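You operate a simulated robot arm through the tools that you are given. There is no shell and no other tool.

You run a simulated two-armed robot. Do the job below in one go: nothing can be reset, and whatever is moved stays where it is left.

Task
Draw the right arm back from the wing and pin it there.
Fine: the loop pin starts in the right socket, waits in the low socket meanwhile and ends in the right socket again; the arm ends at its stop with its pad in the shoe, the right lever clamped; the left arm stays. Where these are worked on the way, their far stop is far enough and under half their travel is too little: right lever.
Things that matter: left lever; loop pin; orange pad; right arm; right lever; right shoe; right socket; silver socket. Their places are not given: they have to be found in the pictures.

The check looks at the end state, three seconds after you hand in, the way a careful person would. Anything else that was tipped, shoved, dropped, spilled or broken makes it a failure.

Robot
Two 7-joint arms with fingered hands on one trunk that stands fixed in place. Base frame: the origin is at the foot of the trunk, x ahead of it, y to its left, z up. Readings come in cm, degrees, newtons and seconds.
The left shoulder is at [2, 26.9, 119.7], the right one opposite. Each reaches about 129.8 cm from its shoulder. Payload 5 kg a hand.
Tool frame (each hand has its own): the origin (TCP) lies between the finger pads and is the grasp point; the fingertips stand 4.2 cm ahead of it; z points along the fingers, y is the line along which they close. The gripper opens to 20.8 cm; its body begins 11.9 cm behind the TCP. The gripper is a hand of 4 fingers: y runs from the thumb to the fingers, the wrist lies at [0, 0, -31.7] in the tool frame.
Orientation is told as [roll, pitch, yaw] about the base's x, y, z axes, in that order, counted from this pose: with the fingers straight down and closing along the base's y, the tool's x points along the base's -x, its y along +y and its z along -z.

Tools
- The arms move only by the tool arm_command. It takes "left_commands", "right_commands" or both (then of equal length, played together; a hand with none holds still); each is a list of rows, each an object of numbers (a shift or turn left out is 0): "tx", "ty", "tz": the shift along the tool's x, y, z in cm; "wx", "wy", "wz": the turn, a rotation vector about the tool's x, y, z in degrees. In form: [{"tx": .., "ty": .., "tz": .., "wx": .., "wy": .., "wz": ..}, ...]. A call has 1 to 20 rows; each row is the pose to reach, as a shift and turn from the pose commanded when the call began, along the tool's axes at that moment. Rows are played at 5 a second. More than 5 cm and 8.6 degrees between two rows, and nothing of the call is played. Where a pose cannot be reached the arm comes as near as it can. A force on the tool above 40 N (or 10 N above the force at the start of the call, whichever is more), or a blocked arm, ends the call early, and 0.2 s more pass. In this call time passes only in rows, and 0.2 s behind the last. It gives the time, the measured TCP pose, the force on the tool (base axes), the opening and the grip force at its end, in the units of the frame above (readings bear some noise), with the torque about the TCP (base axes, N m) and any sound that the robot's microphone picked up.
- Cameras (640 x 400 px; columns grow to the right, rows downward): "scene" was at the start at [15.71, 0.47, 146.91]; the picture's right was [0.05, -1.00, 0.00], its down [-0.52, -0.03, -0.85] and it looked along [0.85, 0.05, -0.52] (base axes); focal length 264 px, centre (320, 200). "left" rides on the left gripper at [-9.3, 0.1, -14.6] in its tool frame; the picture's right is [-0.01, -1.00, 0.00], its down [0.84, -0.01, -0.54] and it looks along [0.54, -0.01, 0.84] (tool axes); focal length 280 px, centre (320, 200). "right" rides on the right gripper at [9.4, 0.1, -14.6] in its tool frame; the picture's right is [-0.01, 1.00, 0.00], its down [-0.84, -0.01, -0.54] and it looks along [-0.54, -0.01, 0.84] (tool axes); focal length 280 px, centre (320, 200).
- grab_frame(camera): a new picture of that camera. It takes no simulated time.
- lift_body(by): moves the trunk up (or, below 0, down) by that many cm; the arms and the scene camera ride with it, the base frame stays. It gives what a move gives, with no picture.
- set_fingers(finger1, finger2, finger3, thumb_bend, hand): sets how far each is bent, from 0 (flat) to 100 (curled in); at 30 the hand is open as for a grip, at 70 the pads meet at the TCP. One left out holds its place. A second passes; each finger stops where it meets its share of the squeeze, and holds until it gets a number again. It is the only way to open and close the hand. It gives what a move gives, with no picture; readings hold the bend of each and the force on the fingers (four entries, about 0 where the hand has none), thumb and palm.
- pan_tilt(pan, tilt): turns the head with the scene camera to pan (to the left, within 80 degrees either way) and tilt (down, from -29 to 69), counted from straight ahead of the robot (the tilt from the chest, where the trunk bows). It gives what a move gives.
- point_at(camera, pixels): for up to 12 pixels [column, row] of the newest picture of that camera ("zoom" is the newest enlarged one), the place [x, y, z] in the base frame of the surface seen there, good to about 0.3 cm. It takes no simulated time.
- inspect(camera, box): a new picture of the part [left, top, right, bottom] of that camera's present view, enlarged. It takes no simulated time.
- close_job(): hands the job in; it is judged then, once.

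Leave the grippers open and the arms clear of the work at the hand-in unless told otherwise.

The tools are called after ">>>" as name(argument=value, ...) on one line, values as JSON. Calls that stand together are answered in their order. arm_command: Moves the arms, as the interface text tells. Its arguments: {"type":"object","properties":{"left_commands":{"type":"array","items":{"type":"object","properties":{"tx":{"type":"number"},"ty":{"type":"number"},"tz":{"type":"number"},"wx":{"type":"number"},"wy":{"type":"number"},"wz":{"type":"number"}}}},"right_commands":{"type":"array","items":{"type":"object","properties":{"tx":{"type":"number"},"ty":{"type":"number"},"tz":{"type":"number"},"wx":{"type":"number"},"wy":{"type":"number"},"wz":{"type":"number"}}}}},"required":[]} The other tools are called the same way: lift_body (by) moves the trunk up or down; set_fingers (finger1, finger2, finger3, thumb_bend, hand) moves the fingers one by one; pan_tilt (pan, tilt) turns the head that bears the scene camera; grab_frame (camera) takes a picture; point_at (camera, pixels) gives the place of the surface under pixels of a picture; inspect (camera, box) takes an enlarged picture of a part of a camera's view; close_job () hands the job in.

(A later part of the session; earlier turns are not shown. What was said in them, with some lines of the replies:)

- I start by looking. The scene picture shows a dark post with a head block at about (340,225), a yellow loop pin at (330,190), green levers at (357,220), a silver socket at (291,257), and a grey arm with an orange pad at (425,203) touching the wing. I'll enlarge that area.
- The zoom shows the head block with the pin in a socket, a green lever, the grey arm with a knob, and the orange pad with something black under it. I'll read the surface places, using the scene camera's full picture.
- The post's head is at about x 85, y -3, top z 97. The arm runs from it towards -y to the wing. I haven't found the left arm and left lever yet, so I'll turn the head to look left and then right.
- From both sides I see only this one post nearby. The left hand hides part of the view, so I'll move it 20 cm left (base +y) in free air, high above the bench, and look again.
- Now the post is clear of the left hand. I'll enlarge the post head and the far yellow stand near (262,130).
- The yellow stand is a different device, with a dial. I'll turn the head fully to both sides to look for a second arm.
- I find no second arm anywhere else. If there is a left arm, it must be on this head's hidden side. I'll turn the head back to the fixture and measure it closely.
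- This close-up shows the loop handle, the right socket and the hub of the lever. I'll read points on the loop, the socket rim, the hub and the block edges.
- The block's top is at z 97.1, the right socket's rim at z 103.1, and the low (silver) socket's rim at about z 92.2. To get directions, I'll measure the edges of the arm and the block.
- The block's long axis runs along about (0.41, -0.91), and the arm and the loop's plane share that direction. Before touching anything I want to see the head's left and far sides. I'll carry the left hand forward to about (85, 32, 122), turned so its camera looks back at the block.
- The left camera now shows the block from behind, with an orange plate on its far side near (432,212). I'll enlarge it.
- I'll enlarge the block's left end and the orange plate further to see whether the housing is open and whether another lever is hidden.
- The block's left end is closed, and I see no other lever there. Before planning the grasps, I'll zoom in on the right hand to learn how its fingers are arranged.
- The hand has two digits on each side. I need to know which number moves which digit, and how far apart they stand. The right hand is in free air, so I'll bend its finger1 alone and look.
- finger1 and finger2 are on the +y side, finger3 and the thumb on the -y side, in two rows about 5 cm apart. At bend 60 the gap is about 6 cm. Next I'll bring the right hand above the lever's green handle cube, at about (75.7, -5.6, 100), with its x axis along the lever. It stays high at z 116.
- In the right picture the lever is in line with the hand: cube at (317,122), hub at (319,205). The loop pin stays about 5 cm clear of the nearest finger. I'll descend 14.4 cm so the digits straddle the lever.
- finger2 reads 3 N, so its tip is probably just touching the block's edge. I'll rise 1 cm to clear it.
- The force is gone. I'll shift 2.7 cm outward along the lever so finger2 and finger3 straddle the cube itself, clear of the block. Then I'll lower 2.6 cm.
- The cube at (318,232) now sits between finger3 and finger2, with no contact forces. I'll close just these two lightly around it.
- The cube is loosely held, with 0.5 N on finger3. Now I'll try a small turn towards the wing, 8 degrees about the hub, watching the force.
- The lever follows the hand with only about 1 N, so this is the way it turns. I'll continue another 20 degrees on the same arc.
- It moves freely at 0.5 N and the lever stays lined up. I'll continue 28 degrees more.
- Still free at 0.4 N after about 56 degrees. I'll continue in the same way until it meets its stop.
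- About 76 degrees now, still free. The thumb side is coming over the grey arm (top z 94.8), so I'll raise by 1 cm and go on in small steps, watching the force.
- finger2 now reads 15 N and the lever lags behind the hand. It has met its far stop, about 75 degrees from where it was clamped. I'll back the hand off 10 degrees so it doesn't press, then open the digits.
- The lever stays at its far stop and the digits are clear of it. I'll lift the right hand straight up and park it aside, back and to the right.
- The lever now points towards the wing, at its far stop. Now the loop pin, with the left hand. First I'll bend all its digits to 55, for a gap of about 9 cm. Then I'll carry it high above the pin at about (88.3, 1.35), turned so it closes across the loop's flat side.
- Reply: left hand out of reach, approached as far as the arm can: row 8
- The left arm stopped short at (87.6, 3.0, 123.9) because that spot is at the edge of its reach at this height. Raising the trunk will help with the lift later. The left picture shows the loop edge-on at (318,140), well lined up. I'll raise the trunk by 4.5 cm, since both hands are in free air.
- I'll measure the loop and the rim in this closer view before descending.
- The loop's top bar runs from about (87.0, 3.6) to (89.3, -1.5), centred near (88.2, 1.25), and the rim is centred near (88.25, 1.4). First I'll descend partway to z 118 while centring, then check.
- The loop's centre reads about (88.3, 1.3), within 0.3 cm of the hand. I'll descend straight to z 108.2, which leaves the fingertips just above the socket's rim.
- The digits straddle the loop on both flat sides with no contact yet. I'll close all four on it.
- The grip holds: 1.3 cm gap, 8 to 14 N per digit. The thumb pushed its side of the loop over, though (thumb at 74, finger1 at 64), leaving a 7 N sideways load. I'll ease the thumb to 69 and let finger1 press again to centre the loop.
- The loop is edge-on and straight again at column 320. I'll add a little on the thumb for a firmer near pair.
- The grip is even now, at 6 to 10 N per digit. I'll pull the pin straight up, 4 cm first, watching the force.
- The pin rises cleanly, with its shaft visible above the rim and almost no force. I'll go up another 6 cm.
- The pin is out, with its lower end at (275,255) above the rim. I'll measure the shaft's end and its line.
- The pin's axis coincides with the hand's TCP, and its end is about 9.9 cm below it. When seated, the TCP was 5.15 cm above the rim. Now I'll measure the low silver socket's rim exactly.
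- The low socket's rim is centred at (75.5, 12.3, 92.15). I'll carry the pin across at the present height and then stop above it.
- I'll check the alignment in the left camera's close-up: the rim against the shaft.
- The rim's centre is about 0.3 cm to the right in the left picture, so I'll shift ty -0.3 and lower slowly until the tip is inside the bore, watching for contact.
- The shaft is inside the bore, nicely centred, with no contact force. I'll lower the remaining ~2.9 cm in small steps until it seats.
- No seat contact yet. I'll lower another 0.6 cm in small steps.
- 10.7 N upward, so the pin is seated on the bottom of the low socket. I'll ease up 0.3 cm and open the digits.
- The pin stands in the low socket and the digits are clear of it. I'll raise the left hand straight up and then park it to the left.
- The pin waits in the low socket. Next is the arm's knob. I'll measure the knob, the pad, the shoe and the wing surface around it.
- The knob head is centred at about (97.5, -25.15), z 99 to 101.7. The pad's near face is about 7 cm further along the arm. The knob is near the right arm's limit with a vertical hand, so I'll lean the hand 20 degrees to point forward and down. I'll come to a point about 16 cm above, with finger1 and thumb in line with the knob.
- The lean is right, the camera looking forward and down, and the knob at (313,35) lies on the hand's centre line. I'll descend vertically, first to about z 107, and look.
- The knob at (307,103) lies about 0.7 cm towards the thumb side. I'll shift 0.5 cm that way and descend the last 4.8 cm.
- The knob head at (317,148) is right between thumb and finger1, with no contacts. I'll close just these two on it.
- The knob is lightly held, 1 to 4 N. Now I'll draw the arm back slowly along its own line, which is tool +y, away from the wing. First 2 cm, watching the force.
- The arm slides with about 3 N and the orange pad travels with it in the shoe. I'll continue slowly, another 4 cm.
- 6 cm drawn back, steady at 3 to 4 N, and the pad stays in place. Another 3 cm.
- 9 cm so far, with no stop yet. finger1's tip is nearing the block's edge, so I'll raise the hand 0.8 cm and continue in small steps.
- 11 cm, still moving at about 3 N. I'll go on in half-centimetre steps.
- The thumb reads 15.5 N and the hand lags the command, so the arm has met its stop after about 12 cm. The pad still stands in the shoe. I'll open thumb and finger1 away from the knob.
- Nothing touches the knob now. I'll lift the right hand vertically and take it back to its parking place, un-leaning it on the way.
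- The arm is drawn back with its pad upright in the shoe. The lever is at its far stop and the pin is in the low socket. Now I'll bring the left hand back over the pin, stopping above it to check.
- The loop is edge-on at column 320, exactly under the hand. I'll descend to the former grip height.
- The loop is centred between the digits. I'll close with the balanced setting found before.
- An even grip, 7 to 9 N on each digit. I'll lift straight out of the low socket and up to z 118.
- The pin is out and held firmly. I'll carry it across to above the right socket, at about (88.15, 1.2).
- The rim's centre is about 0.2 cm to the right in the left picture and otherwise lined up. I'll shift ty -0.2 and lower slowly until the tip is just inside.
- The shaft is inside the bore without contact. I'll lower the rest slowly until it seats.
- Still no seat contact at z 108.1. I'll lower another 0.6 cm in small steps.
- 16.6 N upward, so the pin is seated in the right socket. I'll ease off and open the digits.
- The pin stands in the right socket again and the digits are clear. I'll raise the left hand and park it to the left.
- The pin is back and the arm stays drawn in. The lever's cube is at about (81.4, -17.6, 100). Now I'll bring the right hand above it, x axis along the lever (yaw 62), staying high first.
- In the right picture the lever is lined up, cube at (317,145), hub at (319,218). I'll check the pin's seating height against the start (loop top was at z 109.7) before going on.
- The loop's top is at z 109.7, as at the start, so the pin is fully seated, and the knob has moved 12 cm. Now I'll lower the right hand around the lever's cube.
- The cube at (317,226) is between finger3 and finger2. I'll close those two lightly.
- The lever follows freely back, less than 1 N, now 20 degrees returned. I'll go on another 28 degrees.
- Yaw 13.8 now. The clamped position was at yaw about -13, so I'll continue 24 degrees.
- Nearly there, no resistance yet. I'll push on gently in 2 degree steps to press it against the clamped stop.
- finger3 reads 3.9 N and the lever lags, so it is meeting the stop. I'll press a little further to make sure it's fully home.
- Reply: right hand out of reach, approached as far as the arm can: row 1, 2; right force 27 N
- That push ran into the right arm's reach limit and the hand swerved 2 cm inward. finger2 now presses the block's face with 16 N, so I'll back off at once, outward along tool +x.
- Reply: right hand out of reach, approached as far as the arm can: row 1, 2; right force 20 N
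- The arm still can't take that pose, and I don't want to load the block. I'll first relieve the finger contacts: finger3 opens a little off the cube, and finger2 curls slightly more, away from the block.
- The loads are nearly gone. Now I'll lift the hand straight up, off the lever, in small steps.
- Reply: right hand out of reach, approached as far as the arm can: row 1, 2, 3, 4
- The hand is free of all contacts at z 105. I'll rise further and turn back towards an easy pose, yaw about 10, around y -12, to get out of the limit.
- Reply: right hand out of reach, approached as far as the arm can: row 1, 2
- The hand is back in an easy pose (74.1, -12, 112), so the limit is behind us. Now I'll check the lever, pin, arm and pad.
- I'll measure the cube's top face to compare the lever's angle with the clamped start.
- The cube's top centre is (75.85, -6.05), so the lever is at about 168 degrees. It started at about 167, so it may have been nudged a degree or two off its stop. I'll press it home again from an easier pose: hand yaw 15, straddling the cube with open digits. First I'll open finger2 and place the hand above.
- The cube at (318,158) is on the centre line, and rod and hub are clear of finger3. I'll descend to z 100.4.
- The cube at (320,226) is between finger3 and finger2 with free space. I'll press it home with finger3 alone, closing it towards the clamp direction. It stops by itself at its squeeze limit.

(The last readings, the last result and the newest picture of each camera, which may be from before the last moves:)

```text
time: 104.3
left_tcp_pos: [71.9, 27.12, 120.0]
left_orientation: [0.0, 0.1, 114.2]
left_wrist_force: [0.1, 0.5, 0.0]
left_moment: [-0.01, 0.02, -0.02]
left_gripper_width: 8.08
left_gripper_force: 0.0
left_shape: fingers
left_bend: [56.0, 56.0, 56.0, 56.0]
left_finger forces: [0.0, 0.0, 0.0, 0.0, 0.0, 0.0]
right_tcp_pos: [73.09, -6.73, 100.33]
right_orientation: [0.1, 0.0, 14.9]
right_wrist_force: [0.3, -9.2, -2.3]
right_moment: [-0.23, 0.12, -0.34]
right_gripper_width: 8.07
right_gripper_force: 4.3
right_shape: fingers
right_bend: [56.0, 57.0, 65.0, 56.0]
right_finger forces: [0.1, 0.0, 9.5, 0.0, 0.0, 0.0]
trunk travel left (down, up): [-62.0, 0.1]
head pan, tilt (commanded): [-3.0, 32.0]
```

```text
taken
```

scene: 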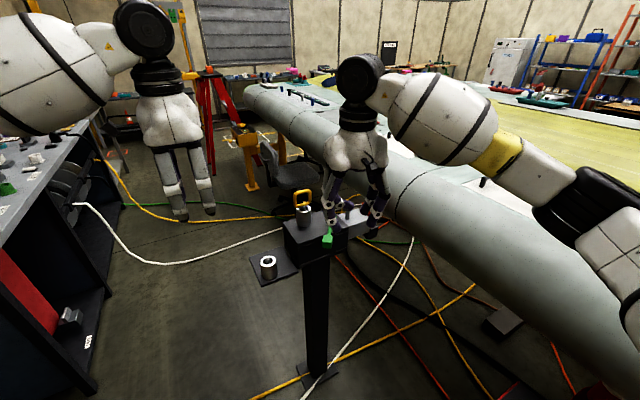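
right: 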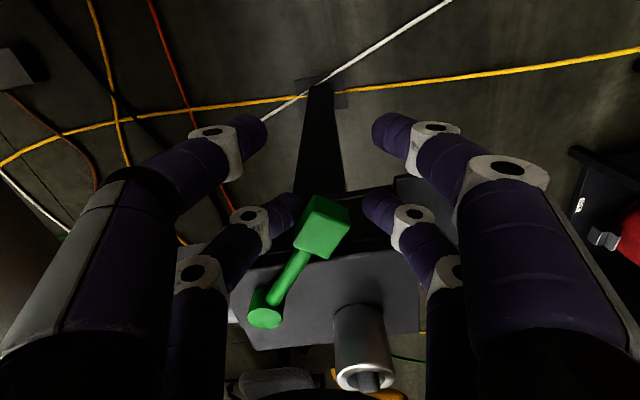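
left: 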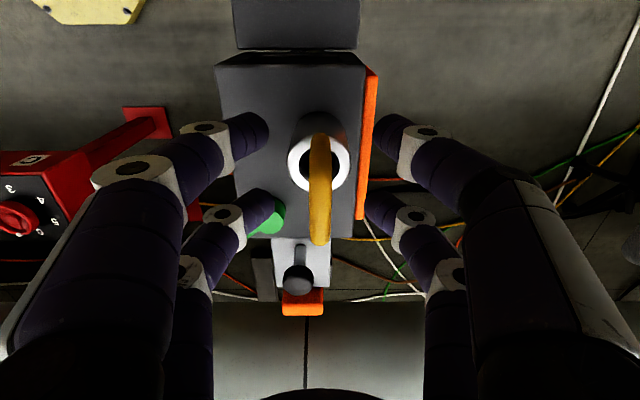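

finger3 presses 9.5 N and the lever doesn't budge, so it is firmly at its clamped stop. I'll open finger3 again and lift straight up.

>>> set_fingers(hand="right", finger3=56)

>>> arm_command(right_commands=[{"tz": -3}, {"tz": -7}, {"tz": -11}, {"tz": -15}, {"tz": -19}])

>>> grab_frame(camera="right")

```text
time: 105.3
left_tcp_pos: [71.92, 27.05, 120.05]
left_orientation: [0.0, 0.1, 114.2]
left_wrist_force: [-0.2, -0.5, 0.5]
left_moment: [0.01, 0.02, 0.0]
left_gripper_width: 8.08
left_gripper_force: 0.0
left_shape: fingers
left_bend: [56.0, 56.0, 56.0, 56.0]
left_finger forces: [0.0, 0.1, 0.0, 0.0, 0.1, 0.1]
right_tcp_pos: [73.01, -6.73, 100.31]
right_orientation: [0.0, -0.1, 14.9]
right_wrist_force: [-0.1, -0.2, 0.3]
right_moment: [0.01, 0.01, -0.03]
right_gripper_width: 8.08
right_gripper_force: 0.0
right_shape: fingers
right_bend: [56.0, 57.0, 56.0, 56.0]
right_finger forces: [0.0, 0.0, 0.0, 0.1, 0.0, 0.0]
trunk travel left (down, up): [-62.0, 0.1]
head pan, tilt (commanded): [-3.0, 32.0]
```

```text
time: 106.5
left_tcp_pos: [71.82, 27.23, 120.25]
left_orientation: [0.1, 0.0, 114.2]
left_wrist_force: [-0.8, 0.3, 0.5]
left_moment: [0.04, -0.12, 0.02]
left_gripper_width: 8.09
left_gripper_force: 0.0
left_shape: fingers
left_bend: [56.0, 56.0, 56.0, 56.0]
left_finger forces: [0.0, 0.0, 0.1, 0.1, 0.0, 0.1]
right_tcp_pos: [72.72, -6.69, 119.19]
right_orientation: [0.0, -0.1, 14.9]
right_wrist_force: [-1.2, 0.4, 0.1]
right_moment: [-0.08, -0.11, 0.01]
right_gripper_width: 8.09
right_gripper_force: 0.2
right_shape: fingers
right_bend: [56.0, 57.0, 56.0, 56.0]
right_finger forces: [0.0, 0.0, 0.0, 0.0, 0.0, 0.0]
trunk travel left (down, up): [-62.0, 0.1]
head pan, tilt (commanded): [-3.0, 32.0]
```

```text
taken
```

right: 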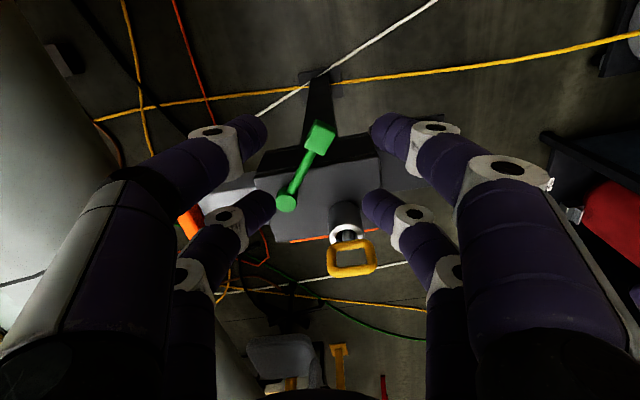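

The lever stays put. I'll take the right hand back to its parking place on the right and open both hands fully.

>>> arm_command(right_commands=[{"tx": 1.9, "ty": -3.5, "tz": -0.7}, {"tx": 3.9, "ty": -7.1, "tz": -1.5}, {"tx": 5.8, "ty": -10.6, "tz": -2.2}, {"tx": 7.7, "ty": -14.1, "tz": -3}, {"tx": 9.7, "ty": -17.7, "tz": -3.7}, {"tx": 11.6, "ty": -21.2, "tz": -4.5}, {"tx": 13.6, "ty": -24.8, "tz": -5.2}, {"tx": 15.5, "ty": -28.3, "tz": -6}])

>>> set_fingers(hand="right", finger1=30, finger2=30, finger3=30, thumb_bend=30)

>>> set_fingers(hand="left", finger1=30, finger2=30, finger3=30, thumb_bend=30)

>>> grab_frame(camera="scene")

>>> inspect(camera="scene", box=[250, 165, 410, 265])

```text
time: 108.3
left_tcp_pos: [71.8, 27.05, 120.21]
left_orientation: [-0.1, 0.0, 114.1]
left_wrist_force: [-0.5, 0.3, 0.2]
left_moment: [0.09, -0.08, 0.02]
left_gripper_width: 8.06
left_gripper_force: 0.1
left_shape: fingers
left_bend: [56.0, 56.0, 56.0, 56.0]
left_finger forces: [0.0, 0.1, 0.1, 0.0, 0.0, 0.0]
right_tcp_pos: [65.17, -38.15, 125.21]
right_orientation: [0.2, -0.1, 14.9]
right_wrist_force: [-1.1, -0.3, -0.3]
right_moment: [0.06, -0.03, -0.01]
right_gripper_width: 8.11
right_gripper_force: 0.1
right_shape: fingers
right_bend: [56.0, 57.0, 56.0, 56.0]
right_finger forces: [0.0, 0.0, 0.0, 0.1, 0.0, 0.0]
trunk travel left (down, up): [-62.0, 0.1]
head pan, tilt (commanded): [-3.0, 32.0]
```

```text
time: 109.3
left_tcp_pos: [71.95, 27.08, 120.05]
left_orientation: [0.0, 0.0, 114.2]
left_wrist_force: [0.1, 0.1, 0.2]
left_moment: [-0.04, 0.01, -0.03]
left_gripper_width: 8.06
left_gripper_force: 0.1
left_shape: fingers
left_bend: [56.0, 56.0, 56.0, 56.0]
left_finger forces: [0.1, 0.0, 0.0, 0.0, 0.0, 0.0]
right_tcp_pos: [65.25, -38.07, 125.09]
right_orientation: [0.1, 0.0, 14.8]
right_wrist_force: [0.6, 0.4, -1.1]
right_moment: [-0.04, 0.0, -0.03]
right_gripper_width: 21.8
right_gripper_force: 0.0
right_shape: fingers
right_bend: [30.0, 30.0, 30.0, 30.0]
right_finger forces: [0.0, 0.0, 0.1, 0.0, 0.1, 0.0]
trunk travel left (down, up): [-62.0, 0.1]
head pan, tilt (commanded): [-3.0, 32.0]
```

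```text
time: 110.3
left_tcp_pos: [71.96, 27.17, 120.2]
left_orientation: [-0.1, 0.1, 114.2]
left_wrist_force: [-1.2, 0.1, 0.5]
left_moment: [-0.01, 0.0, -0.01]
left_gripper_width: 21.82
left_gripper_force: 0.1
left_shape: fingers
left_bend: [30.0, 30.0, 30.0, 30.0]
left_finger forces: [0.1, 0.0, 0.1, 0.0, 0.0, 0.0]
right_tcp_pos: [65.34, -38.06, 125.29]
right_orientation: [0.0, 0.0, 14.9]
right_wrist_force: [-0.8, -0.7, 0.0]
right_moment: [-0.06, 0.01, -0.02]
right_gripper_width: 21.81
right_gripper_force: 0.1
right_shape: fingers
right_bend: [30.0, 30.0, 30.0, 30.0]
right_finger forces: [0.0, 0.0, 0.1, 0.0, 0.1, 0.0]
trunk travel left (down, up): [-62.0, 0.1]
head pan, tilt (commanded): [-3.0, 32.0]
```

```text
taken
```

scene: 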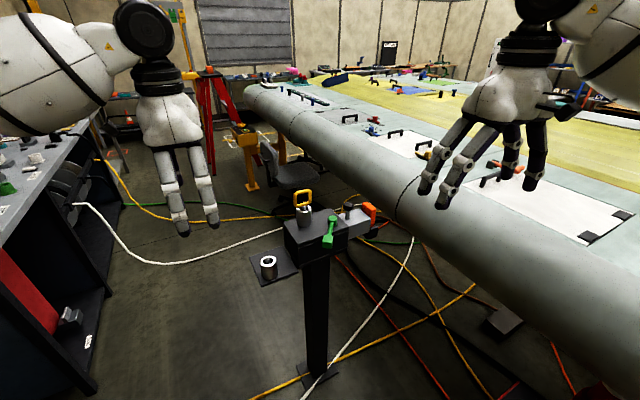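

```text
4.00 times, centred on (330, 215) of scene
```

zoom: 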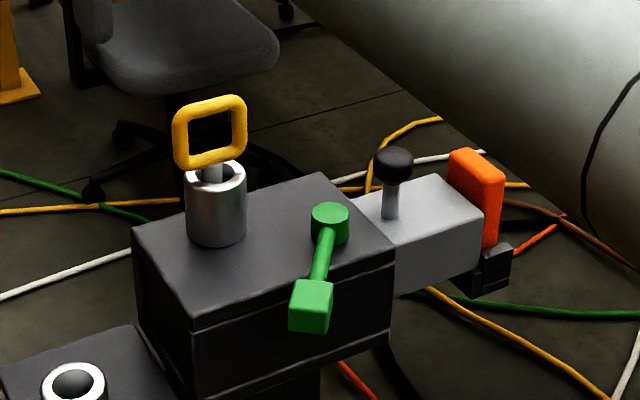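

Pin, lever, arm and pad all look right. I'll check positions once more: knob, hub, block corner and pad against earlier readings.

>>> point_at(camera="zoom", pixels=[[394, 155], [330, 210], [320, 178], [388, 250], [190, 318], [210, 102], [312, 290], [293, 285], [330, 287], [455, 155], [493, 175], [490, 262]])

>>> inspect(camera="scene", box=[340, 190, 390, 240])

```text
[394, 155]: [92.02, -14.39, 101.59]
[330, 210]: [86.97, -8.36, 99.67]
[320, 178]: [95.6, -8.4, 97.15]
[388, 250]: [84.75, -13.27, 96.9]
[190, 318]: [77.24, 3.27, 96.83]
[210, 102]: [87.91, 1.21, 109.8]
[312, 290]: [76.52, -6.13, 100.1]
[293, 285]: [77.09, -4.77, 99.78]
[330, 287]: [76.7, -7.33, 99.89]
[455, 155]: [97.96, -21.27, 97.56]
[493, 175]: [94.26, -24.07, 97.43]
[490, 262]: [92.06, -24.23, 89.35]
```

```text
8.00 times, centred on (365, 215) of scene
```

zoom: 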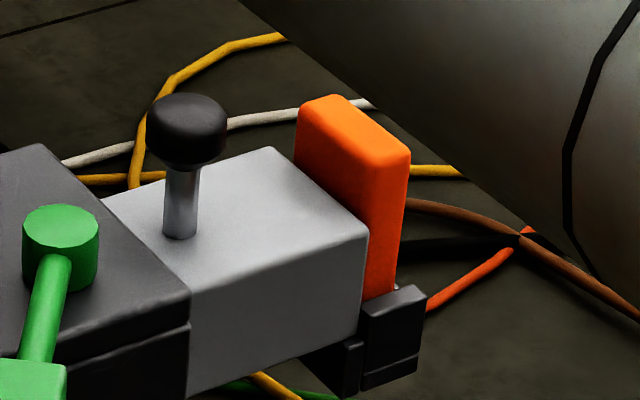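

Everything agrees:
- **Knob:** 12 cm drawn back, unchanged since the stop.
- **Pad:** upright in the shoe.
- **Pin:** loop top at z 109.8, fully seated in the right socket.
- **Lever:** back against its clamped stop.
- **Post:** has not moved.

I saw no left arm or left lever within view and touched none. Both hands are open and clear, so I'm handing in.

>>> close_job()

```text
The job is handed in.
```

The right arm is drawn back to its stop, about 12 cm from where it started, and pinned there. The job is handed in; I haven't seen the check's verdict.

- **Loop pin:** it waited in the low silver socket while the arm moved. It is now back in the right socket at its starting height (loop top at z 109.8 against 109.7 at the start).
- **Right arm and pad:** I drew the arm back by its knob until it stopped against a 15 N push. The orange pad still stands upright in the shoe.
- **Right lever:** I turned it about 75 degrees to its far stop to free the arm, then back. At the end it held against a 9.5 N press at its clamped stop.
- **Left arm and left lever:** I found neither anywhere I could see, so nothing there was touched.

While I was clamping the lever, the right hand ran out of reach and swerved. One finger pressed on the block with about 16 N for about a second. I backed off, pressed the lever home again from an easier pose, and measured the block afterwards; it had not moved.

Both hands are open and parked clear of the work.
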